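You operate a simulated robot arm through the tools that you are given. There is no shell and no other tool. Be economical: measure what you need, move in short steps, check, and stop when the job is done.

Carry out the task below with a simulated two-armed robot. There is one attempt and no reset: what you move stays moved.

TASK
Pick up the purple battery pack with one hand, pass it to the other hand and put it on the yellow mat on the print cart. Set down upright: purple battery pack.

It is judged by the outcome, as a careful person would: the job done as asked, and still so three seconds after it is handed in. It fails if anything else is knocked over, pushed out of place, dropped, spilled or broken.

THE ROBOT
Two 7-joint arms with two-finger grippers on one trunk, on a base that drives. Base frame: it is fixed to the floor where the robot stands at the start and does not move with it; the origin is under the middle of the robot, x ahead of it, y to its left, z up. Units: mm, degrees, N and s.
The left shoulder is at the start at [78, 151, 913], the right one opposite. With the tool pointing down near the work surface each hand reaches from about 240 to 780 mm from the robot's upright axis, wherever it stands, measured 20 degrees to its own side. Places, roughly: yellow mat on the print cart (30x16 cm) [-2020, -3640, 840]. Payload 2.54 kg a hand.
The TCP of each hand is the grasp point between the finger pads, 30 mm short of the fingertips. In the tool frame z runs along the fingers and y along their closing line. The gripper opens to 116 mm. The gripper's body begins 95 mm behind the TCP.
Orientation is that of the tool frame in the base frame, as a unit quaternion [x, y, z, w]. With the fingers straight down and closing along the base's y, the tool's x points along the base's -x, its y along +y and its z along -z.

THE INTERFACE
- The arms move only by the tool apply_moves. It takes "left_plan", "right_plan" or both (then of equal length, played together; a hand with none holds still); each is a list of rows, each a list of 7 numbers: the shift along the tool's x, y, z in units of 250 mm (1.0 is 250 mm), then the turn, a rotation vector about the tool's x, y, z in units of 180 degrees (1.0 is 180 degrees), then the finger opening in m, from 0 to 0.116. In form: [[dx, dy, dz, ax, ay, az, jaw], ...]. A call has 1 to 20 rows; each row is the pose to reach, as a shift and turn from the pose commanded when the call began, along the tool's axes at that moment. A call with a number of a shift or a turn outside -1 to 1 is refused whole. A row lasts 0.2 s, in which the tool goes at most 50 mm and 8.6 degrees; a call with a longer step from one row to the next is refused whole, and so is a gripper value outside its range. Where a pose cannot be reached the arm comes as near as it can. A force on the tool above 40 N (or 10 N above the force at the start of the call, whichever is more), or a blocked arm, ends the call early, and 0.2 s more pass. Each finger travels about 72 mm/s and halts on what it meets, pressing with about 21 N; the grip force reading is that of the motor and also rises with nothing between the fingers. The clock runs only during rows and for 0.2 s after the last one: add rows that repeat a pose to give the fingers time. It gives the time, the measured TCP pose, the force on the tool (base axes), the opening and the grip force at its end, in the units of the frame above (readings bear some noise), with the torque about the TCP (base axes, N m) and any sound that the robot's microphone picked up.
- Cameras (640 x 400 px; columns grow to the right, rows downward): "scene" is now at [155.5, -37.5, 1062.5]; the picture's right is [-0.38, -0.92, 0.00], its down [-0.25, 0.10, -0.96] and it looks along [0.89, -0.37, -0.27] (base axes); focal length 218 px, centre (320, 200). "left" rides on the left gripper at [69, 15, -122] in its tool frame; the picture's right is [-0.21, 0.98, 0.00], its down [-0.83, -0.18, -0.53] and it looks along [-0.52, -0.11, 0.85] (tool axes); focal length 251 px, centre (320, 200). "right" rides on the right gripper at [69, -15, -122] in its tool frame; the picture's right is [0.21, 0.98, 0.00], its down [-0.83, 0.18, -0.53] and it looks along [-0.52, 0.11, 0.85] (tool axes); focal length 251 px, centre (320, 200).
- get_image(camera): a new picture of that camera. No time passes.
- lift_body(by): slides the trunk up (or, below 0, down) by that many mm; the arms and the scene camera ride with it, the base frame stays. It gives what a move gives, with no picture.
- drive_base(legs): drives the robot by 1 to 6 legs, each [ahead, left, turn to the left] in mm, mm and degrees, along the robot's own axes; the way and the turn of a leg run together, so that a leg with both is an arc; at most 1500 mm and 180 degrees a leg. The arms and the cameras ride along, it lands a little off, and it stops where it bumps. It gives what a move gives.
- pan_tilt(pan, tilt): turns the head with the scene camera to pan (to the left, within 80 degrees either way) and tilt (down, from -29 to 69), counted from straight ahead of the robot. It gives what a move gives.
- probe_pixels(camera, pixels): for up to 12 pixels [column, row] of the newest picture of that camera ("zoom" is the newest enlarged one), the place [x, y, z] in the base frame of the surface seen there, good to about 2 mm. No time passes.
- inspect(camera, box): a new picture of the part [left, top, right, bottom] of that camera's present view, enlarged. No time passes.
- hand_in(): hands the job in; it is judged then, once.

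Keep the steps short. Do not move on a guess: measure, check each grasp and each placing, and mend mistakes. In all there are 80 turns and 62 pictures (those below and enlarged ones count). Leave the grippers open and the arms clear of the work at the hand-in unless told otherwise, and finish with a single line.

The tools are called after "Emit:" by a JSON object that holds its "op" and its "data". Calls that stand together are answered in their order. apply_moves: Moves the arms, as the interface text tells. Its arguments: {"type":"object","properties":{"left_plan":{"type":"array"},"right_plan":{"type":"array"}},"required":[]} The other tools are called the same way: lift_body (by) slides the trunk up or down; drive_base (legs) drives the base; pan_tilt (pan, tilt) turns the head that bears the scene camera; get_image (camera) takes a picture; probe_pixels (camera, pixels) gives the place of the surface under pixels of a picture; inspect (camera, box) takes an enlarged picture of a part of a camera's view; hand_in () hands the job in.

At the start:

```text
clock: 0.0
left_tcp_pos: [515.0, 13.1, 1055.1]
left_ee_rot: [0.001, 1.0, -0.001, 0.0]
left_contact_force: [-0.1, 0.5, 0.6]
left_torque: [0.01, -0.01, 0.0]
left_finger_gap: 116.2
left_grasp_force: 0.1
right_tcp_pos: [347.6, -332.4, 1033.3]
right_ee_rot: [0.0, 1.0, 0.0, 0.001]
right_contact_force: [0.3, 0.2, 0.9]
right_torque: [0.0, 0.02, 0.02]
right_finger_gap: 116.0
right_grasp_force: 0.1
trunk travel left (down, up): [-150.0, 139.0]
robot x, y, heading: [-1.3, -0.3, 0.2]
head pan, tilt: [-22.6, 15.7]
```

scene: 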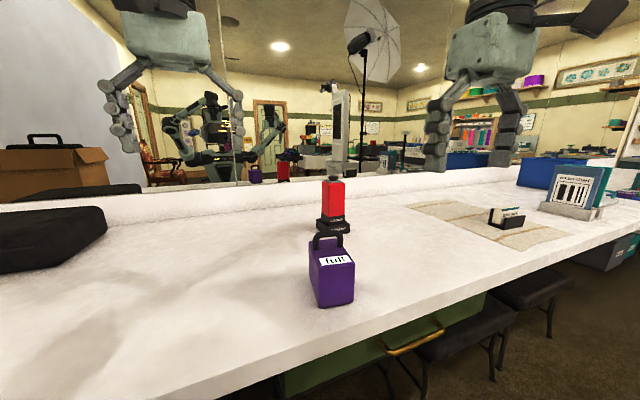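
right: 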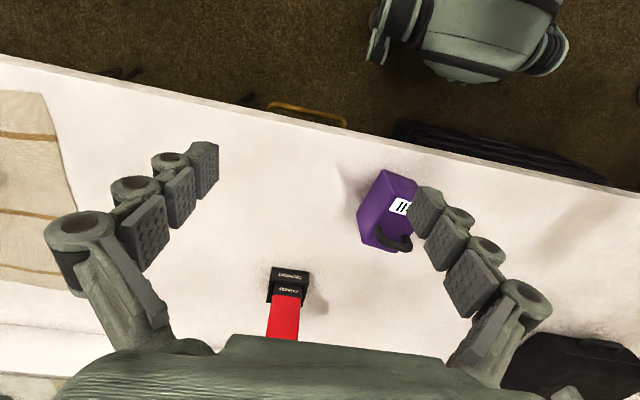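
left: 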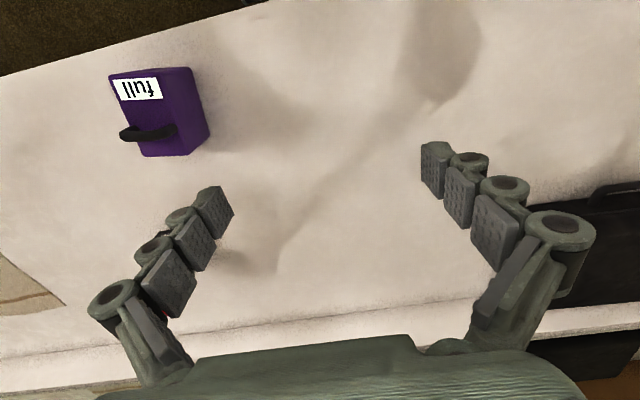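

The purple pack is at about (332,275) in the scene picture, with a black handle on top. I'll enlarge that area and then probe it.

Emit:
{"op": "inspect", "data": {"camera": "scene", "box": [270, 160, 390, 320]}}

Emit:
{"op": "probe_pixels", "data": {"camera": "scene", "pixels": [[311, 257], [353, 263], [352, 298], [318, 304], [309, 285], [328, 236], [316, 245], [339, 248], [331, 285], [333, 184], [332, 230], [400, 290]]}}

Emit:
{"op": "probe_pixels", "data": {"camera": "right", "pixels": [[384, 172], [416, 186], [362, 243], [403, 246], [380, 240], [360, 210], [300, 200], [290, 290]]}}

Emit:
{"op": "probe_pixels", "data": {"camera": "left", "pixels": [[112, 77], [190, 70], [210, 138], [185, 153], [142, 154], [125, 134], [172, 130], [150, 134], [160, 110]]}}

```text
2.50 times, centred on (330, 240) of scene
```

zoom: 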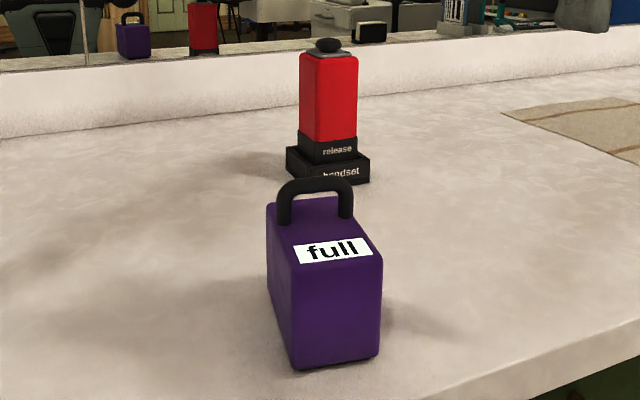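

```text
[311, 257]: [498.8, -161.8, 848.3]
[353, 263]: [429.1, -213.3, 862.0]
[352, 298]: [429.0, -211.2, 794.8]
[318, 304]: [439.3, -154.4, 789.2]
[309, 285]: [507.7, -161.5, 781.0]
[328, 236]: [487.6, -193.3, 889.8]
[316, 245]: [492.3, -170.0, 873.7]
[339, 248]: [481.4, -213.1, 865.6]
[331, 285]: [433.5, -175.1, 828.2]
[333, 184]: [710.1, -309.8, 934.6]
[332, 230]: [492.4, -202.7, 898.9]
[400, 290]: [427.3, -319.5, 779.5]
```

```text
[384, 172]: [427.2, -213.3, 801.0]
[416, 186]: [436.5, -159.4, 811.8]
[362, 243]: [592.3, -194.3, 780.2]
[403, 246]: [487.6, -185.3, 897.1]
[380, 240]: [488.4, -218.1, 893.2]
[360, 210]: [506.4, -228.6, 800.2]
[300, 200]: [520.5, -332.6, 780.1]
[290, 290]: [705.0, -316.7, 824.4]
```

```text
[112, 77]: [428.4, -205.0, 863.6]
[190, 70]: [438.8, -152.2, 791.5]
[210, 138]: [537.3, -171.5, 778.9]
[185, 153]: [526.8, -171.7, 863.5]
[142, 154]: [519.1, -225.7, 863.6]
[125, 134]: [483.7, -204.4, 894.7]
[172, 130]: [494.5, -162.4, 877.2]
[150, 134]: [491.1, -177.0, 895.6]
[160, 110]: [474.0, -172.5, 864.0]
```

Measured: the pack is about 93 × 64 × 84 mm, standing at z=780, with its centre near (477,-190). Its long axis is yawed about -9.5°, and the handle tops out at about 900.

Plan:
1. The right hand grips the near half with the tool tilted 45° forward.
2. The left hand takes the far half from above.
3. The left hand places it on the mat.

First I'll move the right hand to a point 120 mm short of the grasp.

Emit:
{"op": "apply_moves", "data": {"right_plan": [[-0.011, 0.08, 0.058, 0.0026, -0.0312, 0.00625, 0.116], [-0.022, 0.16, 0.116, 0.0052, -0.0624, 0.0125, 0.116], [-0.032, 0.241, 0.174, 0.0078, -0.0935, 0.01875, 0.116], [-0.043, 0.321, 0.2325, 0.0104, -0.1247, 0.025, 0.116], [-0.054, 0.401, 0.291, 0.0129, -0.1559, 0.03125, 0.116], [-0.065, 0.481, 0.349, 0.0155, -0.1871, 0.0375, 0.116], [-0.075, 0.562, 0.407, 0.0181, -0.2182, 0.04375, 0.116], [-0.086, 0.642, 0.465, 0.0207, -0.2494, 0.05, 0.116], [-0.086, 0.642, 0.465, 0.0207, -0.2494, 0.05, 0.116]]}}

Emit:
{"op": "get_image", "data": {"camera": "right"}}

Emit:
{"op": "get_image", "data": {"camera": "scene"}}

```text
clock: 2.0
left_tcp_pos: [515.1, 13.9, 1054.4]
left_ee_rot: [-0.001, 1.0, 0.0, 0.0]
left_contact_force: [0.6, 0.3, -0.1]
left_torque: [0.0, 0.0, 0.01]
left_finger_gap: 115.8
left_grasp_force: 0.2
right_tcp_pos: [386.1, -164.6, 939.7]
right_ee_rot: [0.077, 0.92, -0.032, 0.382]
right_contact_force: [0.8, -0.7, 0.3]
right_torque: [0.04, 0.03, -0.02]
right_finger_gap: 116.3
right_grasp_force: 0.0
right hand out of reach, approached as far as the arm can: row 7, 8, 9
trunk travel left (down, up): [-150.0, 139.0]
robot x, y, heading: [5.5, -2.8, 0.1]
head pan, tilt: [-22.6, 15.7]
```

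```text
57 pictures are left
```

right: 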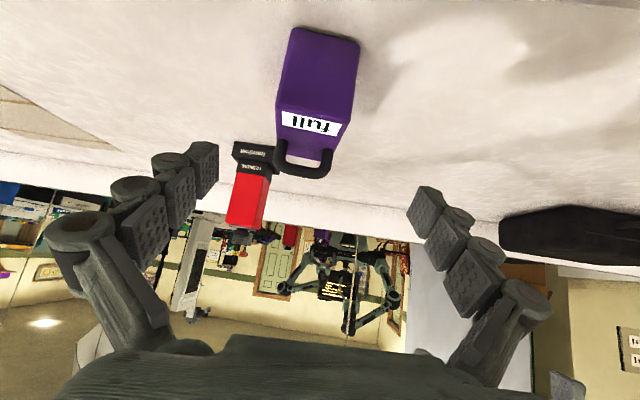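

```text
56 pictures are left
```

scene: 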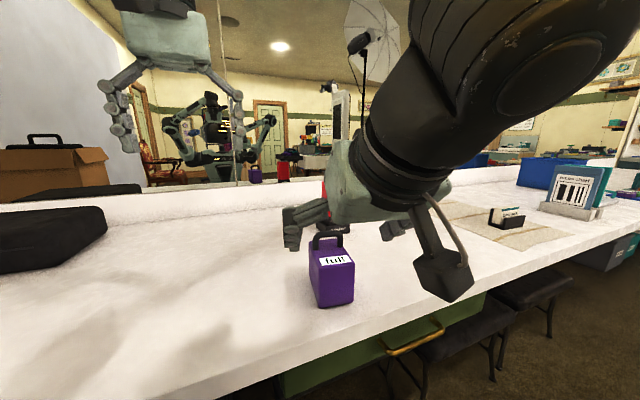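

The tilt was reached, but the wrist sits too near the body: TCP (386,-165,940) against the requested (369,-172,917). The arm gets more room further forward, so I'll advance 60 mm along the tool and read where it really is.

Emit:
{"op": "apply_moves", "data": {"right_plan": [[0, 0, 0.08, 0, 0, 0, 0.116], [0, 0, 0.16, 0, 0, 0, 0.116], [0, 0, 0.24, 0, 0, 0, 0.116], [0, 0, 0.24, 0, 0, 0, 0.116]]}}

```text
clock: 3.0
left_tcp_pos: [515.2, 14.1, 1053.9]
left_ee_rot: [0.0, 1.0, -0.001, -0.001]
left_contact_force: [-0.1, 0.0, -0.8]
left_torque: [-0.02, 0.0, -0.02]
left_finger_gap: 116.0
left_grasp_force: 0.0
right_tcp_pos: [429.7, -168.1, 899.2]
right_ee_rot: [0.078, 0.921, -0.032, 0.382]
right_contact_force: [0.3, 0.0, 0.7]
right_torque: [0.02, 0.0, -0.01]
right_finger_gap: 116.0
right_grasp_force: 0.0
right hand out of reach, approached as far as the arm can: row 1, 2
trunk travel left (down, up): [-150.0, 139.0]
robot x, y, heading: [-2.2, 0.2, 0.1]
head pan, tilt: [-22.6, 15.7]
```

The right TCP is now at (429.7,-168.1,899.2). It still has to go, in tool axes, x +29, y -14 and z +66 mm. I'll centre it sideways first, then check with the camera before straddling the pack.

Emit:
{"op": "apply_moves", "data": {"right_plan": [[0, -0.056, 0, 0, 0, 0, 0.116], [0.06, -0.056, 0, 0, 0, 0, 0.116], [0.117, -0.056, 0.0, 0, 0, 0, 0.116], [0.117, -0.056, 0.0, 0, 0, 0, 0.116]]}}

Emit:
{"op": "get_image", "data": {"camera": "right"}}

```text
clock: 4.0
left_tcp_pos: [514.4, 12.9, 1053.8]
left_ee_rot: [-0.001, 1.0, 0.001, 0.0]
left_contact_force: [-0.2, 0.1, 0.1]
left_torque: [0.0, 0.0, 0.0]
left_finger_gap: 116.1
left_grasp_force: 0.0
right_tcp_pos: [431.6, -171.8, 898.5]
right_ee_rot: [0.078, 0.921, -0.032, 0.38]
right_contact_force: [0.5, 0.3, 0.2]
right_torque: [0.03, -0.01, -0.01]
right_finger_gap: 115.8
right_grasp_force: 0.1
right hand out of reach, approached as far as the arm can: row 1, 2, 3, 4
trunk travel left (down, up): [-150.0, 139.0]
robot x, y, heading: [-1.5, -0.1, 0.0]
head pan, tilt: [-22.6, 15.7]
```

```text
55 pictures are left
```

right: 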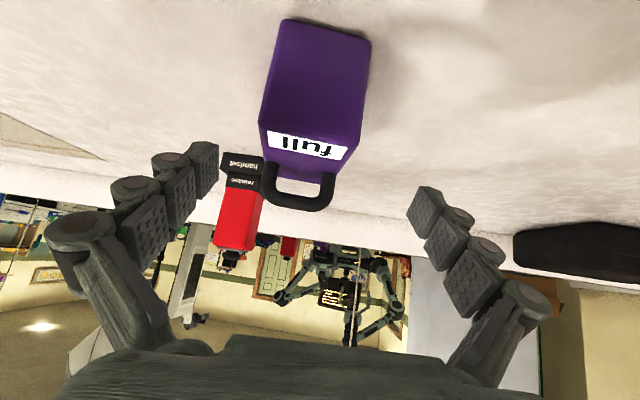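

This pose is cramped against the body. I'll back the base up 150 mm, which also draws the hand away from the pack.

Emit:
{"op": "drive_base", "data": {"legs": [[-150, 0, 0]]}}

```text
clock: 5.4
left_tcp_pos: [367.1, 17.0, 1055.1]
left_ee_rot: [-0.003, 1.0, 0.0, 0.0]
left_contact_force: [-0.6, 0.2, 0.2]
left_torque: [0.01, -0.03, 0.02]
left_finger_gap: 116.0
left_grasp_force: 0.1
right_tcp_pos: [285.9, -169.0, 898.6]
right_ee_rot: [0.076, 0.921, -0.031, 0.381]
right_contact_force: [0.0, -0.5, -0.1]
right_torque: [-0.01, 0.0, -0.04]
right_finger_gap: 115.7
right_grasp_force: 0.0
trunk travel left (down, up): [-150.0, 139.0]
robot x, y, heading: [-147.2, -1.1, 0.4]
head pan, tilt: [-22.6, 15.7]
```

The robot is now at x=-147. Next the right hand goes to a pre-grasp point 80 mm short of the grasp, (397,-177,889).

Emit:
{"op": "apply_moves", "data": {"right_plan": [[-0.071, 0.01, 0.085, 0, 0, 0, 0.116], [-0.142, 0.021, 0.171, 0, 0, 0, 0.116], [-0.214, 0.031, 0.256, 0, 0, 0, 0.116], [-0.285, 0.042, 0.342, 0, 0, 0, 0.116], [-0.285, 0.042, 0.342, 0, 0, 0, 0.116]]}}

Emit:
{"op": "get_image", "data": {"camera": "right"}}

```text
clock: 6.6
left_tcp_pos: [367.2, 16.4, 1054.4]
left_ee_rot: [-0.004, 1.0, 0.0, 0.0]
left_contact_force: [-0.4, -0.4, -0.5]
left_torque: [0.01, -0.01, -0.01]
left_finger_gap: 115.6
left_grasp_force: 0.1
right_tcp_pos: [394.5, -176.4, 888.5]
right_ee_rot: [0.075, 0.921, -0.032, 0.381]
right_contact_force: [-0.6, -0.3, -0.1]
right_torque: [-0.01, 0.01, -0.02]
right_finger_gap: 116.0
right_grasp_force: 0.1
trunk travel left (down, up): [-150.0, 139.0]
robot x, y, heading: [-145.8, -2.2, 0.3]
head pan, tilt: [-22.6, 15.7]
```

```text
54 pictures are left
```

right: 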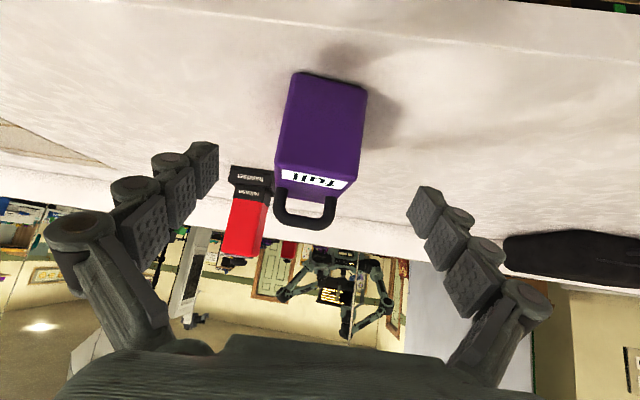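

Reached, and the pack sits centred between the fingers (pack column 318, finger midpoint about 314). I'll advance 81.7 mm along the tool with the fingers open.

Emit:
{"op": "apply_moves", "data": {"right_plan": [[-0.002, 0, 0.08, 0, 0, 0, 0.116], [-0.004, 0, 0.16, 0, 0, 0, 0.116], [-0.006, 0, 0.24, 0, 0, 0, 0.116], [-0.008, 0, 0.3, 0, 0, 0, 0.116], [-0.008, 0, 0.327, 0, 0, 0, 0.116], [-0.008, 0, 0.327, 0, 0, 0, 0.116]]}}

Emit:
{"op": "get_image", "data": {"camera": "right"}}

Emit:
{"op": "get_image", "data": {"camera": "left"}}

```text
clock: 8.0
left_tcp_pos: [368.4, 16.3, 1054.0]
left_ee_rot: [-0.004, 1.0, 0.0, 0.0]
left_contact_force: [0.6, 0.1, 0.4]
left_torque: [-0.01, -0.02, 0.0]
left_finger_gap: 116.1
left_grasp_force: 0.0
right_tcp_pos: [454.0, -186.2, 828.5]
right_ee_rot: [0.076, 0.921, -0.031, 0.382]
right_contact_force: [0.3, -0.9, 0.2]
right_torque: [-0.01, 0.0, -0.01]
right_finger_gap: 115.9
right_grasp_force: 0.2
trunk travel left (down, up): [-150.0, 139.0]
robot x, y, heading: [-147.5, 0.8, 0.4]
head pan, tilt: [-22.6, 15.7]
```

```text
53 pictures are left
```

right: 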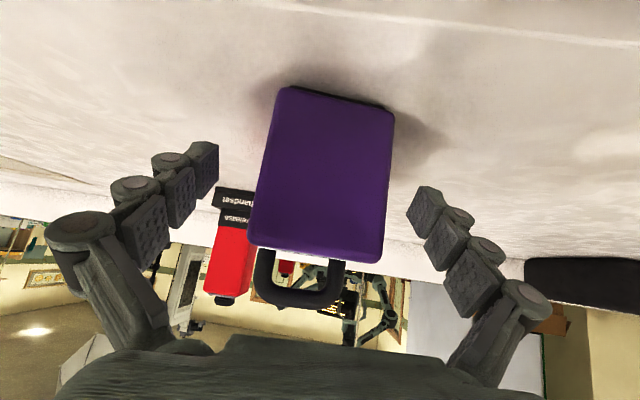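

```text
52 pictures are left
```

left: 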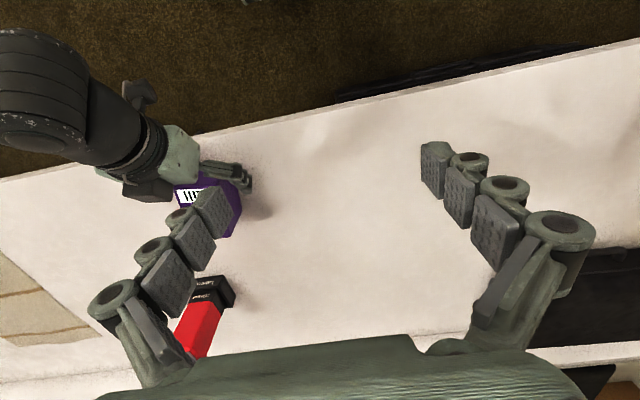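

The fingers straddle the pack with nothing touching. I'll close the right gripper now.

Emit:
{"op": "apply_moves", "data": {"right_plan": [[0, 0, 0, 0, 0, 0, 0.08], [0, 0, 0, 0, 0, 0, 0.05], [0, 0, 0, 0, 0, 0, 0.03], [0, 0, 0, 0, 0, 0, 0.03], [0, 0, 0, 0, 0, 0, 0.03], [0, 0, 0, 0, 0, 0, 0.03]]}}

```text
clock: 9.4
left_tcp_pos: [368.0, 16.1, 1055.0]
left_ee_rot: [-0.003, 1.0, -0.001, 0.001]
left_contact_force: [-0.4, -0.1, 0.1]
left_torque: [0.03, 0.01, 0.0]
left_finger_gap: 116.1
left_grasp_force: 0.0
right_tcp_pos: [454.1, -186.5, 829.1]
right_ee_rot: [0.075, 0.921, -0.031, 0.381]
right_contact_force: [-0.1, 0.2, -0.2]
right_torque: [0.15, -0.04, -0.04]
right_finger_gap: 63.5
right_grasp_force: 21.6
trunk travel left (down, up): [-150.0, 139.0]
robot x, y, heading: [-144.2, -4.8, 0.4]
head pan, tilt: [-22.6, 15.7]
```

It is gripped at 63.5 mm with 21.6 N. Next I'll lift 40 mm straight up and read the weight.

Emit:
{"op": "apply_moves", "data": {"right_plan": [[-0.028, 0, -0.028, 0, 0, 0, 0.03], [-0.056, 0, -0.056, 0, 0, 0, 0.03], [-0.085, 0, -0.085, 0, 0, 0, 0.03], [-0.113, 0, -0.113, 0, 0, 0, 0.03], [-0.113, 0, -0.113, 0, 0, 0, 0.03]]}}

Emit:
{"op": "get_image", "data": {"camera": "left"}}

Emit:
{"op": "get_image", "data": {"camera": "right"}}

```text
clock: 10.6
left_tcp_pos: [368.2, 16.7, 1054.4]
left_ee_rot: [-0.003, 1.0, -0.001, 0.0]
left_contact_force: [0.6, 0.3, 0.3]
left_torque: [-0.03, -0.01, 0.0]
left_finger_gap: 116.1
left_grasp_force: 0.0
right_tcp_pos: [454.5, -187.6, 869.5]
right_ee_rot: [0.075, 0.921, -0.03, 0.38]
right_contact_force: [0.5, -0.2, -6.4]
right_torque: [0.04, 0.2, 0.04]
right_finger_gap: 63.7
right_grasp_force: 21.1
trunk travel left (down, up): [-150.0, 139.0]
robot x, y, heading: [-145.6, -2.9, 0.5]
head pan, tilt: [-22.6, 15.7]
```

```text
51 pictures are left
```

left: 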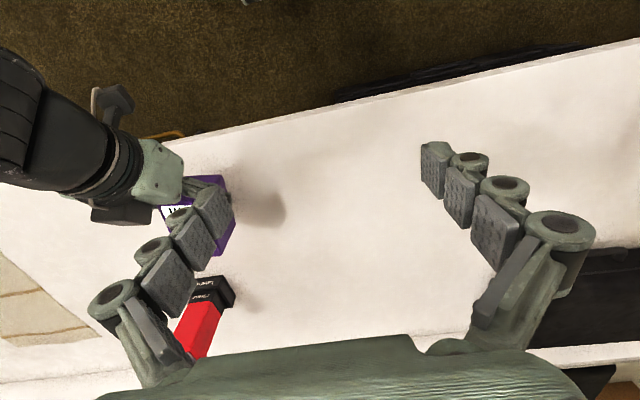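

```text
50 pictures are left
```

right: 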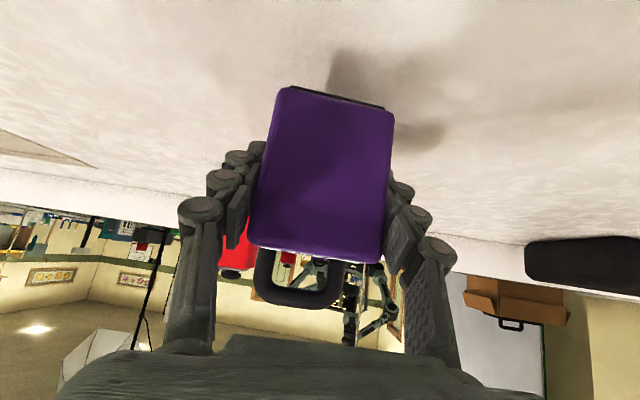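

The weight is 6.4 N and the grip is steady. I'll raise the pack and bring it towards the middle, to TCP (454,-90,930). At the same time the left hand goes up and out to (520,61,1130), turned to match the pack's yaw.

Emit:
{"op": "apply_moves", "data": {"right_plan": [[-0.025, 0.077, -0.043, 0, 0, 0, 0.03], [-0.05, 0.154, -0.087, 0, 0, 0, 0.03], [-0.076, 0.231, -0.13, 0, 0, 0, 0.03], [-0.101, 0.308, -0.174, 0, 0, 0, 0.03], [-0.126, 0.385, -0.217, 0, 0, 0, 0.03], [-0.126, 0.385, -0.217, 0, 0, 0, 0.03]], "left_plan": [[-0.122, 0.036, -0.06, 0, 0, 0.0106, 0.116], [-0.243, 0.072, -0.12, 0, 0, 0.0211, 0.116], [-0.365, 0.108, -0.18, 0, 0, 0.0317, 0.116], [-0.486, 0.144, -0.24, 0, 0, 0.0422, 0.116], [-0.608, 0.18, -0.3, 0, 0, 0.0528, 0.116], [-0.608, 0.18, -0.3, 0, 0, 0.0528, 0.116]]}}

Emit:
{"op": "get_image", "data": {"camera": "left"}}

Emit:
{"op": "get_image", "data": {"camera": "scene"}}

```text
clock: 12.0
left_tcp_pos: [459.8, 60.2, 1082.8]
left_ee_rot: [0.079, 0.997, -0.001, 0.003]
left_contact_force: [0.1, -0.5, 0.0]
left_torque: [-0.02, -0.01, 0.02]
left_finger_gap: 116.3
left_grasp_force: 0.0
left hand out of reach, approached as far as the arm can: row 3, 4, 5, 6
right_tcp_pos: [454.3, -91.0, 931.6]
right_ee_rot: [0.076, 0.921, -0.031, 0.381]
right_contact_force: [0.4, -0.2, -6.4]
right_torque: [0.02, 0.16, 0.0]
right_finger_gap: 63.7
right_grasp_force: 20.7
trunk travel left (down, up): [-150.0, 139.0]
robot x, y, heading: [-147.5, -0.4, 0.7]
head pan, tilt: [-22.6, 15.7]
```

```text
49 pictures are left
```

left: 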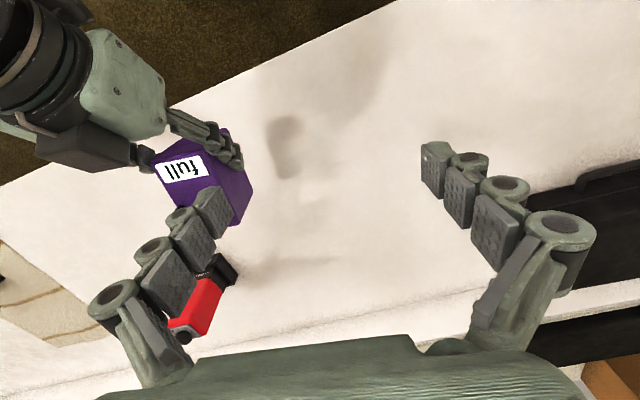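

```text
48 pictures are left
```

scene: 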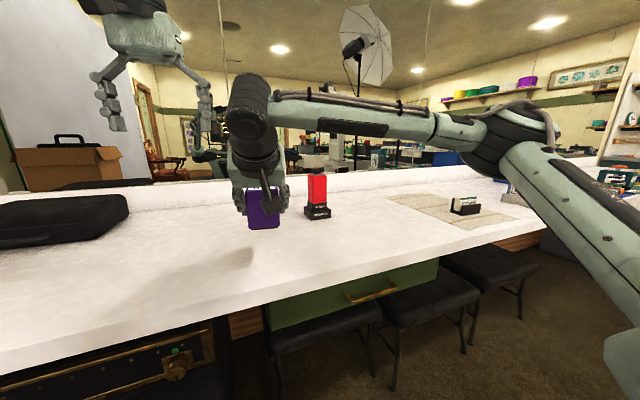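

The left hand is limited in reach this high, at (460,60,1083). I'll bring the pack nearer and lower, to right TCP (389,-91,891), which still clears the table by about 50 mm.

Emit:
{"op": "apply_moves", "data": {"right_plan": [[0.074, -0.011, -0.017, 0, 0, 0, 0.03], [0.147, -0.022, -0.034, 0, 0, 0, 0.03], [0.22, -0.032, -0.051, 0, 0, 0, 0.03], [0.294, -0.043, -0.068, 0, 0, 0, 0.03], [0.294, -0.043, -0.068, 0, 0, 0, 0.03]]}}

Emit:
{"op": "get_image", "data": {"camera": "left"}}

```text
clock: 13.2
left_tcp_pos: [460.5, 61.2, 1084.3]
left_ee_rot: [0.079, 0.997, -0.002, 0.002]
left_contact_force: [0.0, -0.6, 0.2]
left_torque: [-0.04, 0.0, -0.05]
left_finger_gap: 116.2
left_grasp_force: 0.1
right_tcp_pos: [390.3, -88.6, 890.0]
right_ee_rot: [0.075, 0.921, -0.03, 0.381]
right_contact_force: [-0.1, -0.5, -7.5]
right_torque: [0.0, 0.2, -0.01]
right_finger_gap: 63.8
right_grasp_force: 21.2
trunk travel left (down, up): [-150.0, 139.0]
robot x, y, heading: [-144.3, -1.7, 0.4]
head pan, tilt: [-22.6, 15.7]
```

```text
47 pictures are left
```

left: 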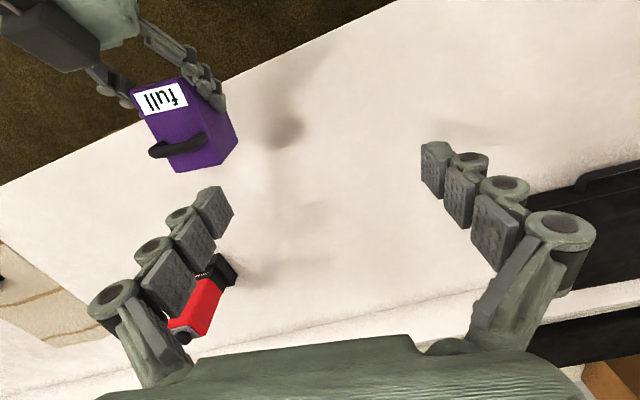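

The pack and handle are now clear in the left picture. I'll probe the top corners and handle to place the left grasp exactly.

Emit:
{"op": "probe_pixels", "data": {"camera": "left", "pixels": [[135, 92], [180, 79], [212, 155], [182, 168], [172, 170], [205, 134], [152, 152], [202, 138], [175, 148], [225, 115], [165, 125], [214, 85]]}}

Emit:
{"op": "inspect", "data": {"camera": "left", "box": [100, 50, 260, 200]}}

```text
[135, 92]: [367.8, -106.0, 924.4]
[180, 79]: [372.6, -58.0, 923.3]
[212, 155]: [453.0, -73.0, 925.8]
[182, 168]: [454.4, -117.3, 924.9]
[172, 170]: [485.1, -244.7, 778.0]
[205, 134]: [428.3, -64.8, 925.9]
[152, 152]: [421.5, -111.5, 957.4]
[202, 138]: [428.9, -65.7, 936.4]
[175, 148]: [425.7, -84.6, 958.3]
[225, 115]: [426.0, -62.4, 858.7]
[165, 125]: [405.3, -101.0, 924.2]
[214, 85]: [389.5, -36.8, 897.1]
```

```text
2.67 times, centred on (180, 125) of left
```

zoom: 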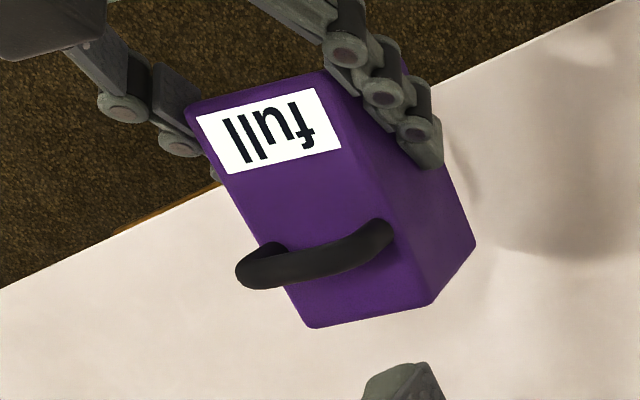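

The pack is level: top at z=925, handle at 958, centre near u=422 on its own axis. The left grasp goes to (436,-96) above the far half. First I'll hover at z=1010, clear of the handle.

Emit:
{"op": "apply_moves", "data": {"left_plan": [[-0.001, -0.106, 0.03, 0, 0, 0.0, 0.116], [-0.002, -0.212, 0.07, 0, 0, 0.001, 0.116], [-0.003, -0.318, 0.12, 0, 0, 0.001, 0.116], [-0.005, -0.425, 0.18, 0, 0, 0.002, 0.116], [-0.006, -0.531, 0.24, 0, 0, 0.002, 0.116], [-0.007, -0.637, 0.297, 0, 0, 0.002, 0.116], [-0.007, -0.637, 0.297, 0, 0, 0.002, 0.116]]}}

Emit:
{"op": "get_image", "data": {"camera": "left"}}

Emit:
{"op": "pan_tilt", "data": {"pan": -10, "tilt": 25}}

Emit:
{"op": "get_image", "data": {"camera": "scene"}}

```text
clock: 14.8
left_tcp_pos: [435.1, -91.3, 1003.9]
left_ee_rot: [0.082, 0.997, 0.0, 0.0]
left_contact_force: [0.3, 0.0, 0.0]
left_torque: [0.03, -0.02, 0.0]
left_finger_gap: 116.1
left_grasp_force: 0.1
right_tcp_pos: [389.9, -88.2, 890.1]
right_ee_rot: [0.076, 0.921, -0.032, 0.381]
right_contact_force: [0.3, -1.0, -7.3]
right_torque: [-0.01, 0.17, 0.01]
right_finger_gap: 63.8
right_grasp_force: 21.2
trunk travel left (down, up): [-150.0, 139.0]
robot x, y, heading: [-148.0, -3.3, 0.0]
head pan, tilt: [-22.6, 15.7]
```

```text
45 pictures are left
```

left: 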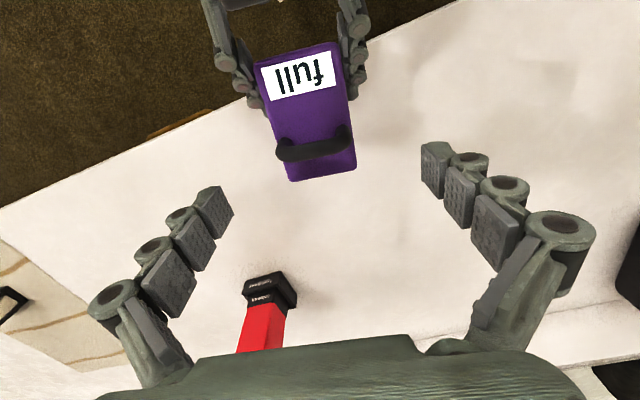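

```text
clock: 15.5
left_tcp_pos: [435.1, -90.8, 1004.5]
left_ee_rot: [0.082, 0.997, 0.0, 0.0]
left_contact_force: [0.0, -0.8, 0.1]
left_torque: [0.0, 0.0, 0.01]
left_finger_gap: 116.0
left_grasp_force: 0.0
right_tcp_pos: [389.6, -88.2, 889.4]
right_ee_rot: [0.075, 0.921, -0.031, 0.38]
right_contact_force: [-0.5, 0.3, -7.2]
right_torque: [0.06, 0.2, 0.0]
right_finger_gap: 63.6
right_grasp_force: 21.3
trunk travel left (down, up): [-150.0, 139.0]
robot x, y, heading: [-145.0, -0.9, 0.2]
head pan, tilt: [-10.0, 25.0]
```

```text
44 pictures are left
```

scene: 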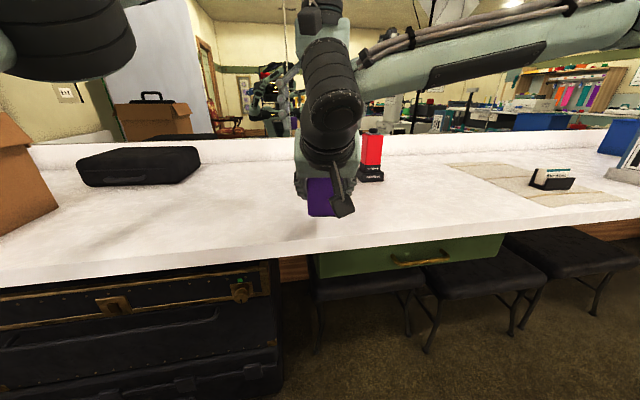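

The hover is at (435,-91,1004), 5 mm off in y. I'll correct that and come down to z=895 with the fingers straddling the far half.

Emit:
{"op": "apply_moves", "data": {"left_plan": [[-0.007, -0.019, 0.0, 0, 0, 0, 0.116], [-0.007, -0.019, 0.08, 0, 0, 0, 0.116], [-0.007, -0.019, 0.16, 0, 0, 0, 0.116], [-0.007, -0.019, 0.24, 0, 0, 0, 0.116], [-0.007, -0.019, 0.32, 0, 0, 0, 0.116], [-0.007, -0.019, 0.38, 0, 0, 0, 0.116], [-0.007, -0.019, 0.436, 0, 0, 0, 0.116], [-0.007, -0.019, 0.436, 0, 0, 0, 0.116]]}}

Emit:
{"op": "get_image", "data": {"camera": "left"}}

Emit:
{"op": "get_image", "data": {"camera": "right"}}

```text
clock: 17.3
left_tcp_pos: [435.1, -98.9, 895.4]
left_ee_rot: [0.082, 0.997, 0.0, 0.0]
left_contact_force: [0.6, 0.1, 0.0]
left_torque: [0.01, 0.02, -0.04]
left_finger_gap: 116.0
left_grasp_force: 0.0
right_tcp_pos: [389.9, -88.5, 890.6]
right_ee_rot: [0.075, 0.921, -0.031, 0.381]
right_contact_force: [0.0, -0.1, -7.6]
right_torque: [0.07, 0.2, 0.04]
right_finger_gap: 63.5
right_grasp_force: 21.3
trunk travel left (down, up): [-150.0, 139.0]
robot x, y, heading: [-144.6, 1.0, 0.2]
head pan, tilt: [-10.0, 25.0]
```

```text
43 pictures are left
```

left: 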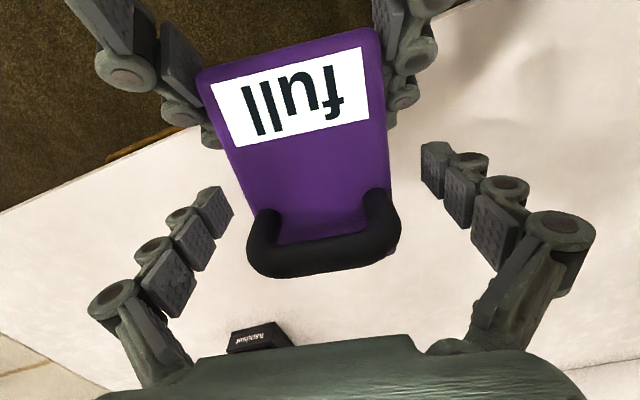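

```text
42 pictures are left
```

right: 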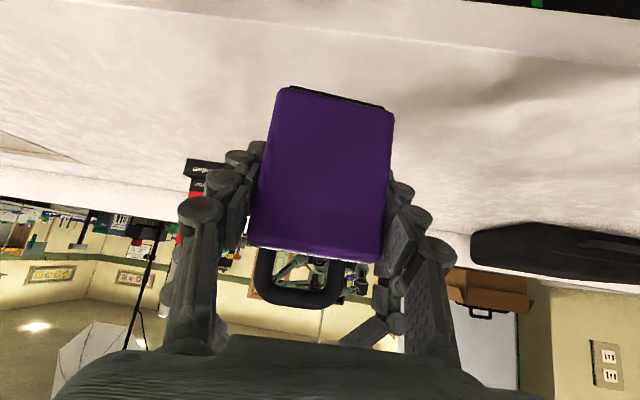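

The left hand is in place at (435,-99,895), about 2.5 mm off the pack's centreline. I'll shift it by that much and then close the left gripper.

Emit:
{"op": "apply_moves", "data": {"left_plan": [[0, 0.01, 0, 0, 0, 0, 0.1], [0, 0.01, 0, 0, 0, 0, 0.08], [0, 0.01, 0, 0, 0, 0, 0.06], [0, 0.01, 0, 0, 0, 0, 0.03], [0, 0.01, 0, 0, 0, 0, 0.03], [0, 0.01, 0, 0, 0, 0, 0.03], [0, 0.01, 0, 0, 0, 0, 0.03]]}}

Emit:
{"op": "get_image", "data": {"camera": "left"}}

```text
clock: 18.9
left_tcp_pos: [437.5, -96.4, 894.7]
left_ee_rot: [0.083, 0.997, -0.001, 0.0]
left_contact_force: [-1.4, -3.8, 2.1]
left_torque: [-0.28, 0.11, 0.14]
left_finger_gap: 63.7
left_grasp_force: 21.0
right_tcp_pos: [389.9, -88.5, 891.4]
right_ee_rot: [0.074, 0.921, -0.03, 0.381]
right_contact_force: [1.5, 4.4, -9.0]
right_torque: [0.26, 0.16, 0.05]
right_finger_gap: 63.6
right_grasp_force: 21.0
trunk travel left (down, up): [-150.0, 139.0]
robot x, y, heading: [-145.3, 3.6, 0.3]
head pan, tilt: [-10.0, 25.0]
```

```text
41 pictures are left
```

left: 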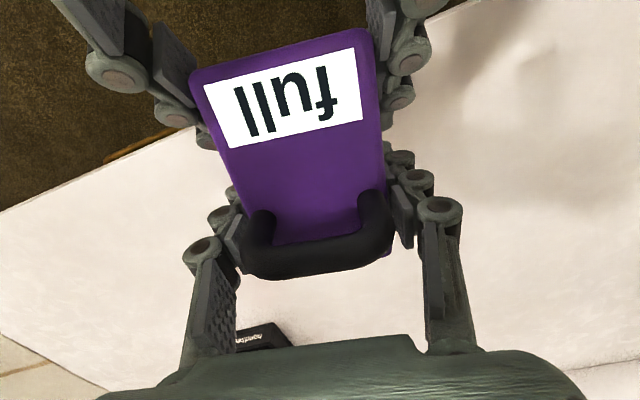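

Both hands hold it (63.7 and 63.6 mm, 21 N each), with only about 4 N of side load between them. I'll open the right hand.

Emit:
{"op": "apply_moves", "data": {"right_plan": [[0, 0, 0, 0, 0, 0, 0.07], [0, 0, 0, 0, 0, 0, 0.09], [0, 0, 0, 0, 0, 0, 0.116], [0, 0, 0, 0, 0, 0, 0.116], [0, 0, 0, 0, 0, 0, 0.116]]}}

Emit:
{"op": "get_image", "data": {"camera": "left"}}

Emit:
{"op": "get_image", "data": {"camera": "right"}}

```text
clock: 20.1
left_tcp_pos: [435.5, -94.9, 894.8]
left_ee_rot: [0.081, 0.997, -0.001, 0.0]
left_contact_force: [-0.8, -0.2, -0.5]
left_torque: [-0.02, -0.11, -0.04]
left_finger_gap: 63.6
left_grasp_force: 21.1
right_tcp_pos: [389.6, -88.8, 890.7]
right_ee_rot: [0.075, 0.921, -0.031, 0.381]
right_contact_force: [-0.1, -0.3, 0.4]
right_torque: [0.01, 0.01, -0.02]
right_finger_gap: 115.8
right_grasp_force: 0.1
trunk travel left (down, up): [-150.0, 139.0]
robot x, y, heading: [-148.6, 0.8, 0.4]
head pan, tilt: [-10.0, 25.0]
```

```text
40 pictures are left
```

left: 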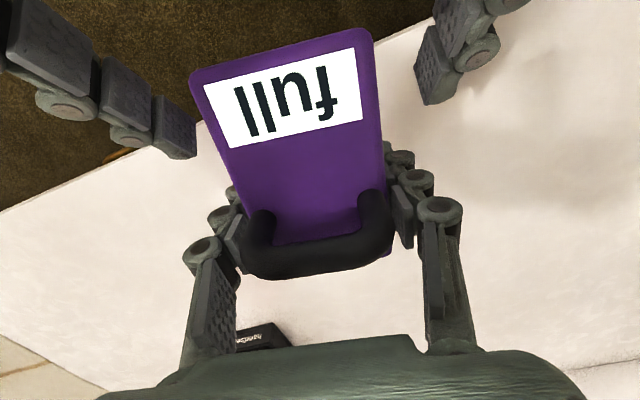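

```text
39 pictures are left
```

right: 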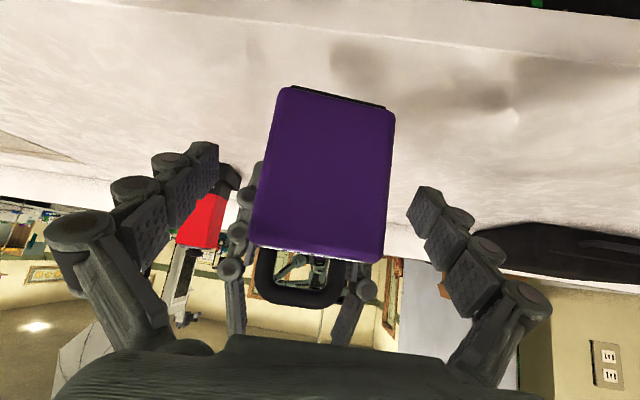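

The pack stays put in the left hand. I'll draw the right hand straight back 75 mm along its tool axis, and watch the left force, since it should now show the weight.

Emit:
{"op": "apply_moves", "data": {"right_plan": [[0, 0, -0.05, 0, 0, 0, 0.116], [0, 0, -0.1, 0, 0, 0, 0.116], [0, 0, -0.15, 0, 0, 0, 0.116], [0, 0, -0.2, 0, 0, 0, 0.116], [0, 0, -0.25, 0, 0, 0, 0.116], [0, 0, -0.3, 0, 0, 0, 0.116], [0, 0, -0.3, 0, 0, 0, 0.116]]}}

Emit:
{"op": "get_image", "data": {"camera": "left"}}

```text
clock: 21.7
left_tcp_pos: [436.5, -95.3, 893.9]
left_ee_rot: [0.082, 0.997, 0.0, 0.0]
left_contact_force: [0.2, -0.6, 0.3]
left_torque: [-0.02, -0.15, 0.03]
left_finger_gap: 63.5
left_grasp_force: 21.0
right_tcp_pos: [336.5, -79.7, 943.7]
right_ee_rot: [0.075, 0.921, -0.031, 0.38]
right_contact_force: [0.7, -0.4, 0.5]
right_torque: [-0.03, -0.03, 0.02]
right_finger_gap: 116.2
right_grasp_force: 0.0
trunk travel left (down, up): [-150.0, 139.0]
robot x, y, heading: [-144.9, 0.7, 0.4]
head pan, tilt: [-10.0, 25.0]
```

```text
38 pictures are left
```

left: 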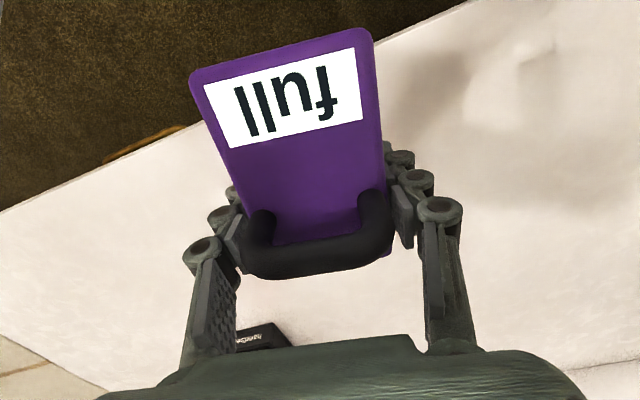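

The pack is securely held by the left hand alone. Before driving I'll look to the right for the route and the print cart.

Emit:
{"op": "pan_tilt", "data": {"pan": -80, "tilt": 15}}

Emit:
{"op": "get_image", "data": {"camera": "scene"}}

Emit:
{"op": "pan_tilt", "data": {"pan": 80, "tilt": 15}}

Emit:
{"op": "get_image", "data": {"camera": "scene"}}

```text
clock: 23.1
left_tcp_pos: [436.9, -94.8, 894.0]
left_ee_rot: [0.082, 0.997, 0.0, 0.001]
left_contact_force: [-0.3, -0.2, 0.1]
left_torque: [-0.04, -0.12, 0.02]
left_finger_gap: 63.6
left_grasp_force: 21.1
right_tcp_pos: [337.3, -79.5, 944.6]
right_ee_rot: [0.075, 0.921, -0.031, 0.381]
right_contact_force: [0.1, -0.6, 0.1]
right_torque: [-0.01, 0.0, 0.0]
right_finger_gap: 115.9
right_grasp_force: 0.2
trunk travel left (down, up): [-150.0, 139.0]
robot x, y, heading: [-143.0, 0.2, 0.5]
head pan, tilt: [-80.0, 15.0]
```

```text
37 pictures are left
```

scene: 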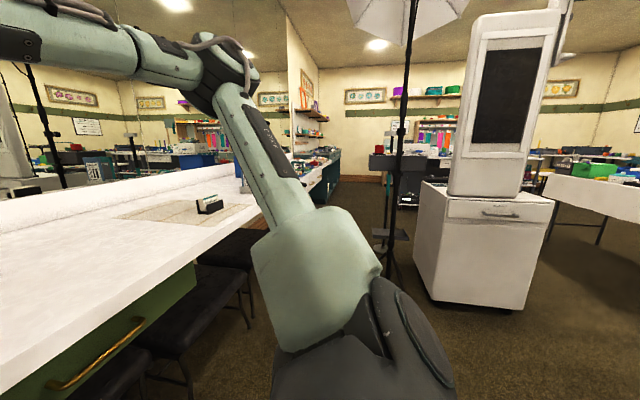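

```text
clock: 25.6
left_tcp_pos: [436.5, -95.7, 893.8]
left_ee_rot: [0.081, 0.997, -0.001, 0.0]
left_contact_force: [0.1, -0.3, 0.5]
left_torque: [0.02, -0.14, 0.02]
left_finger_gap: 63.7
left_grasp_force: 21.0
right_tcp_pos: [338.5, -80.1, 943.8]
right_ee_rot: [0.075, 0.921, -0.03, 0.381]
right_contact_force: [-0.9, 0.4, 1.1]
right_torque: [0.02, 0.02, -0.01]
right_finger_gap: 116.1
right_grasp_force: 0.1
trunk travel left (down, up): [-150.0, 139.0]
robot x, y, heading: [-145.4, 0.2, 0.6]
head pan, tilt: [80.0, 15.0]
```

```text
36 pictures are left
```

scene: 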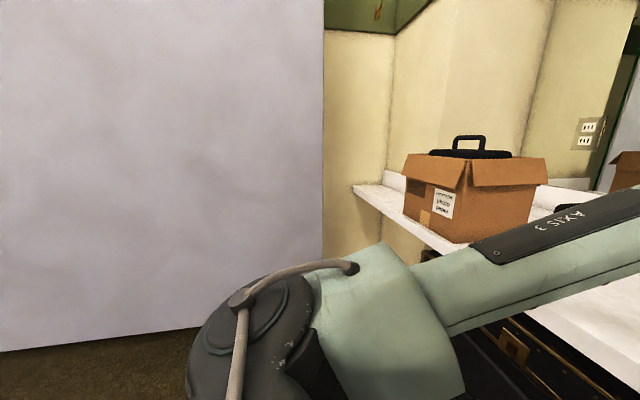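

To the left there's a backdrop panel; to the right there's floor and a printer cabinet. The right hand is too close to the pack to swing past it, so I'll first move the pack 70 mm forward and 20 mm up.

Emit:
{"op": "apply_moves", "data": {"left_plan": [[-0.055, 0.009, -0.016, 0, 0, 0, 0.03], [-0.11, 0.018, -0.032, 0, 0, 0, 0.03], [-0.166, 0.028, -0.048, 0, 0, 0, 0.03], [-0.221, 0.037, -0.064, 0, 0, 0, 0.03], [-0.276, 0.046, -0.08, 0, 0, 0, 0.03], [-0.276, 0.046, -0.08, 0, 0, 0, 0.03]]}}

```text
clock: 27.0
left_tcp_pos: [502.1, -93.6, 911.9]
left_ee_rot: [0.082, 0.997, 0.001, 0.0]
left_contact_force: [-0.8, -0.3, -7.5]
left_torque: [-0.01, -0.11, 0.03]
left_finger_gap: 63.8
left_grasp_force: 21.3
left hand out of reach, approached as far as the arm can: row 5, 6
right_tcp_pos: [337.2, -80.1, 944.3]
right_ee_rot: [0.075, 0.921, -0.031, 0.382]
right_contact_force: [-0.8, 0.7, -0.6]
right_torque: [0.01, 0.02, 0.0]
right_finger_gap: 115.9
right_grasp_force: 0.0
trunk travel left (down, up): [-150.0, 139.0]
robot x, y, heading: [-145.1, 1.7, 0.2]
head pan, tilt: [80.0, 15.0]
```

The left hand now reads -7.5 N, the pack's weight. The right hand goes back out to the right side and points down.

Emit:
{"op": "apply_moves", "data": {"right_plan": [[0, -0.119, -0.065, -0.0026, 0.0312, -0.00625, 0.116], [0, -0.238, -0.13, -0.0052, 0.0624, -0.0125, 0.116], [0, -0.356, -0.195, -0.0078, 0.0935, -0.01875, 0.116], [0, -0.475, -0.26, -0.0104, 0.1247, -0.025, 0.116], [0, -0.594, -0.325, -0.0129, 0.1559, -0.03125, 0.116], [0, -0.712, -0.39, -0.0155, 0.1871, -0.0375, 0.116], [0, -0.831, -0.455, -0.0181, 0.2182, -0.04375, 0.116], [0, -0.95, -0.52, -0.0207, 0.2494, -0.05, 0.116], [0, -0.95, -0.52, -0.0207, 0.2494, -0.05, 0.116]]}}

```text
clock: 29.0
left_tcp_pos: [502.6, -93.4, 913.7]
left_ee_rot: [0.082, 0.997, -0.001, 0.0]
left_contact_force: [-0.7, 0.3, -6.8]
left_torque: [0.0, -0.14, 0.0]
left_finger_gap: 63.6
left_grasp_force: 21.1
right_tcp_pos: [210.5, -301.3, 1035.5]
right_ee_rot: [-0.002, 1.0, 0.001, 0.0]
right_contact_force: [-0.4, -0.4, -0.1]
right_torque: [0.01, 0.03, 0.01]
right_finger_gap: 115.8
right_grasp_force: 0.0
trunk travel left (down, up): [-150.0, 139.0]
robot x, y, heading: [-145.2, 2.3, 0.2]
head pan, tilt: [80.0, 15.0]
```

The right hand is home at (210,-301,1035). Now I'll tuck the left hand with the pack in to about (285,60,960) for driving.

Emit:
{"op": "apply_moves", "data": {"left_plan": [[0.106, 0.051, -0.02, 0, 0, -0.0059, 0.03], [0.213, 0.102, -0.041, 0, 0, -0.0117, 0.03], [0.319, 0.153, -0.061, 0, 0, -0.0176, 0.03], [0.425, 0.204, -0.082, 0, 0, -0.0235, 0.03], [0.532, 0.256, -0.102, 0, 0, -0.0293, 0.03], [0.638, 0.307, -0.123, 0, 0, -0.0352, 0.03], [0.744, 0.358, -0.143, 0, 0, -0.0411, 0.03], [0.851, 0.409, -0.164, 0, 0, -0.0469, 0.03], [0.957, 0.46, -0.184, 0, 0, -0.0528, 0.03], [0.957, 0.46, -0.184, 0, 0, -0.0528, 0.03]]}}

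Emit:
{"op": "get_image", "data": {"camera": "left"}}

```text
clock: 31.2
left_tcp_pos: [285.8, 59.6, 960.0]
left_ee_rot: [0.0, 1.0, -0.001, 0.0]
left_contact_force: [0.0, 0.2, -7.2]
left_torque: [-0.01, -0.13, 0.02]
left_finger_gap: 63.6
left_grasp_force: 20.8
right_tcp_pos: [211.0, -302.3, 1035.2]
right_ee_rot: [-0.002, 1.0, 0.001, -0.001]
right_contact_force: [-0.4, 0.9, -0.2]
right_torque: [-0.02, 0.0, 0.0]
right_finger_gap: 116.1
right_grasp_force: 0.0
trunk travel left (down, up): [-150.0, 139.0]
robot x, y, heading: [-147.0, -0.3, 0.4]
head pan, tilt: [80.0, 15.0]
```

```text
35 pictures are left
```

left: 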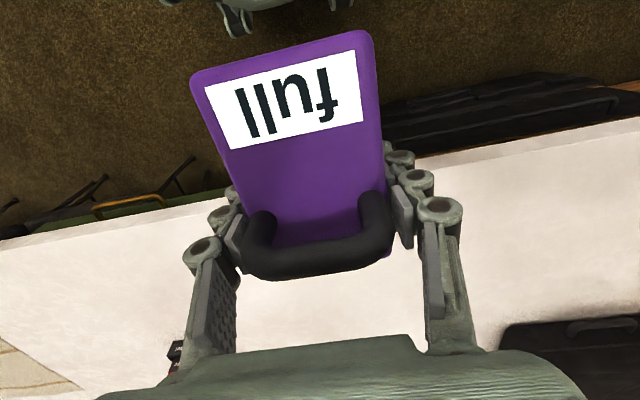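

The pack hasn't moved in the grip. Before turning, I'll probe the panel on the left, using the last scene picture, and look right again to measure the floor there.

Emit:
{"op": "probe_pixels", "data": {"camera": "scene", "pixels": [[20, 200], [160, 200], [310, 200], [310, 320], [100, 340]]}}

Emit:
{"op": "pan_tilt", "data": {"pan": -80, "tilt": 20}}

Emit:
{"op": "get_image", "data": {"camera": "scene"}}

```text
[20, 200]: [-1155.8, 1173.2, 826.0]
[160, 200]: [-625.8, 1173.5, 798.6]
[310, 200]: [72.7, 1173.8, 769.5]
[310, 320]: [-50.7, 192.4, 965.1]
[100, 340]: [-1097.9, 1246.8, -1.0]
```

```text
clock: 33.6
left_tcp_pos: [287.1, 60.1, 960.8]
left_ee_rot: [-0.001, 1.0, 0.0, 0.0]
left_contact_force: [-0.2, -0.7, -7.3]
left_torque: [0.0, -0.13, 0.04]
left_finger_gap: 63.6
left_grasp_force: 21.5
right_tcp_pos: [210.8, -301.2, 1035.4]
right_ee_rot: [-0.002, 1.0, 0.0, -0.001]
right_contact_force: [0.6, 0.4, 0.6]
right_torque: [-0.03, 0.01, 0.02]
right_finger_gap: 115.8
right_grasp_force: 0.0
trunk travel left (down, up): [-150.0, 139.0]
robot x, y, heading: [-147.8, 1.1, 0.5]
head pan, tilt: [-80.0, 20.0]
```

```text
34 pictures are left
```

scene: 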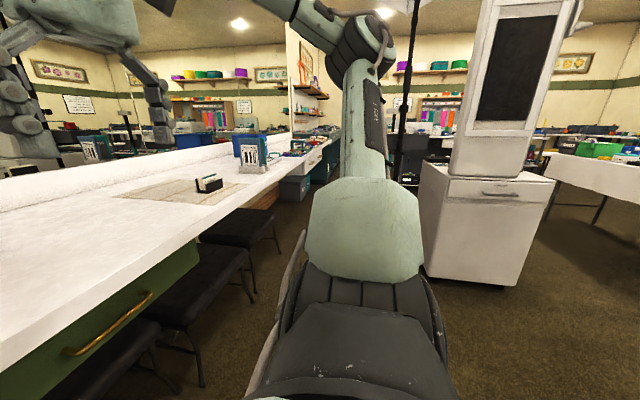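

The panel is 1.17 m away. I'll probe the cabinet on the right and the floor beyond it.

Emit:
{"op": "probe_pixels", "data": {"camera": "scene", "pixels": [[425, 240], [425, 275], [510, 285], [550, 185], [555, 170], [600, 180], [400, 150], [620, 300], [560, 380], [600, 220], [375, 100], [480, 300]]}}

```text
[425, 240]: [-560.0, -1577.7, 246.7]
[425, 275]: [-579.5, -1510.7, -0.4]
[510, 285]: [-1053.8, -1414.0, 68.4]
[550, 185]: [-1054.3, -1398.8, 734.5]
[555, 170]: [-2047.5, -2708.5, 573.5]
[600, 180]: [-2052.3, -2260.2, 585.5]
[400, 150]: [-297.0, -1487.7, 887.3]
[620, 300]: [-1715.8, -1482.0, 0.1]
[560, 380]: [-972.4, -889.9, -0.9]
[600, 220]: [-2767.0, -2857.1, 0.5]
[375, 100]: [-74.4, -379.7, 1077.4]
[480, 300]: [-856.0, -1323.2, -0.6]
```

The cabinet spans x -1054 to -560, from y -1400 away. Open floor lies beyond it, around (-1700,-1480). I'll turn 90° to the right in place and look.

Emit:
{"op": "drive_base", "data": {"legs": [[-150, 0, 0], [0, 0, -90]]}}

Emit:
{"op": "pan_tilt", "data": {"pan": -35, "tilt": 15}}

Emit:
{"op": "get_image", "data": {"camera": "scene"}}

```text
clock: 38.8
left_tcp_pos: [-217.6, -430.8, 961.4]
left_ee_rot: [0.686, 0.727, -0.001, 0.0]
left_contact_force: [0.2, 0.6, -7.3]
left_torque: [-0.11, -0.01, 0.02]
left_finger_gap: 63.6
left_grasp_force: 21.2
right_tcp_pos: [-582.4, -375.4, 1035.1]
right_ee_rot: [0.685, 0.728, 0.001, 0.0]
right_contact_force: [-0.2, -0.2, 0.7]
right_torque: [0.06, 0.02, 0.0]
right_finger_gap: 116.0
right_grasp_force: 0.1
trunk travel left (down, up): [-150.0, 139.0]
robot x, y, heading: [-303.8, 1.1, -86.6]
head pan, tilt: [-80.0, 20.0]
```

```text
clock: 40.0
left_tcp_pos: [-218.3, -431.7, 960.2]
left_ee_rot: [0.687, 0.727, 0.0, 0.0]
left_contact_force: [0.0, 0.3, -6.9]
left_torque: [-0.09, 0.01, 0.0]
left_finger_gap: 63.6
left_grasp_force: 20.4
right_tcp_pos: [-582.4, -376.0, 1034.6]
right_ee_rot: [0.685, 0.728, 0.001, -0.001]
right_contact_force: [0.5, 0.2, 0.3]
right_torque: [-0.02, 0.02, -0.03]
right_finger_gap: 115.9
right_grasp_force: 0.0
trunk travel left (down, up): [-150.0, 139.0]
robot x, y, heading: [-298.0, -0.3, -86.3]
head pan, tilt: [-35.0, 15.0]
```

```text
33 pictures are left
```

scene: 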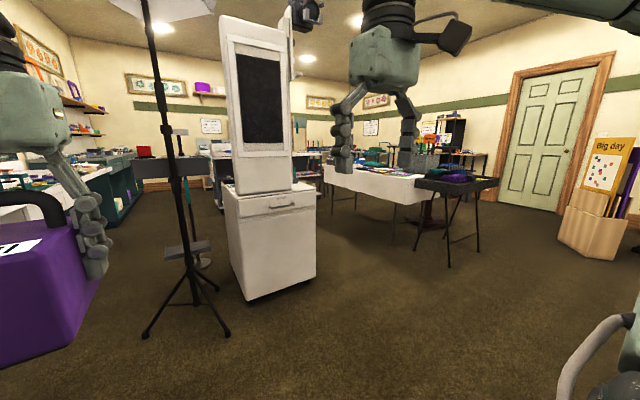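

The print cart should lie near column 300, partly behind the cabinet. I'll zoom in there.

Emit:
{"op": "inspect", "data": {"camera": "scene", "box": [190, 100, 510, 280]}}

Emit:
{"op": "probe_pixels", "data": {"camera": "scene", "pixels": [[222, 160], [310, 160], [325, 175], [420, 198], [440, 185], [498, 185], [480, 250], [448, 265], [316, 275], [246, 298], [225, 335], [320, 250]]}}

```text
2.00 times, centred on (350, 190) of scene
```

zoom: 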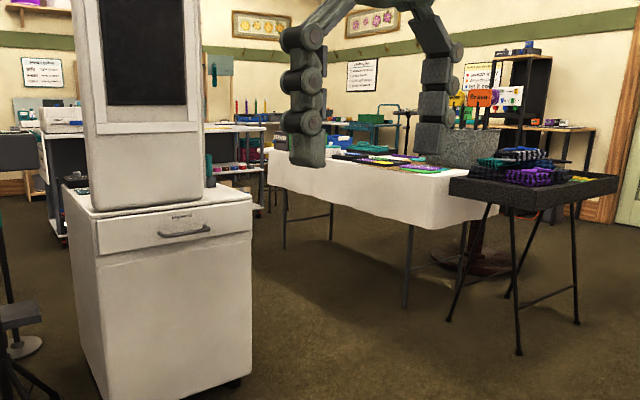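

```text
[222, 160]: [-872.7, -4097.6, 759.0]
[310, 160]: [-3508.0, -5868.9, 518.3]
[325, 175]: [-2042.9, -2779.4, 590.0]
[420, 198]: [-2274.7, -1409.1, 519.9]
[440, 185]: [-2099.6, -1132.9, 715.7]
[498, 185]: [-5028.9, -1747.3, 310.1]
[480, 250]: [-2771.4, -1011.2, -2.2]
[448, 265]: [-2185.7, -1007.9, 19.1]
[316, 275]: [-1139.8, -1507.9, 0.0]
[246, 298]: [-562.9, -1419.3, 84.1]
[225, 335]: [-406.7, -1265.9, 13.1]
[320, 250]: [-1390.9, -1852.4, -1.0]
```

Emit:
{"op": "probe_pixels", "data": {"camera": "zoom", "pixels": [[240, 126], [225, 168], [258, 150], [212, 126], [50, 128], [60, 200], [268, 150], [283, 220], [408, 300], [272, 145], [262, 182], [232, 180]]}}

```text
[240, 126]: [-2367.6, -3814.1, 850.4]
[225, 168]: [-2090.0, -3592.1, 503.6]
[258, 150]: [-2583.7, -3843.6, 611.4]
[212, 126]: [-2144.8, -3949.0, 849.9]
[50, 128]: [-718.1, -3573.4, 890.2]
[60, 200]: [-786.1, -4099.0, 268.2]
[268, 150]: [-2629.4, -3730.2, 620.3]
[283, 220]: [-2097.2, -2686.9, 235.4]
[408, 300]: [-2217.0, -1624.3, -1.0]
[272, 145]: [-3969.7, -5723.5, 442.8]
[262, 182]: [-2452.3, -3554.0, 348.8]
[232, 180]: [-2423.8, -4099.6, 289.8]
```

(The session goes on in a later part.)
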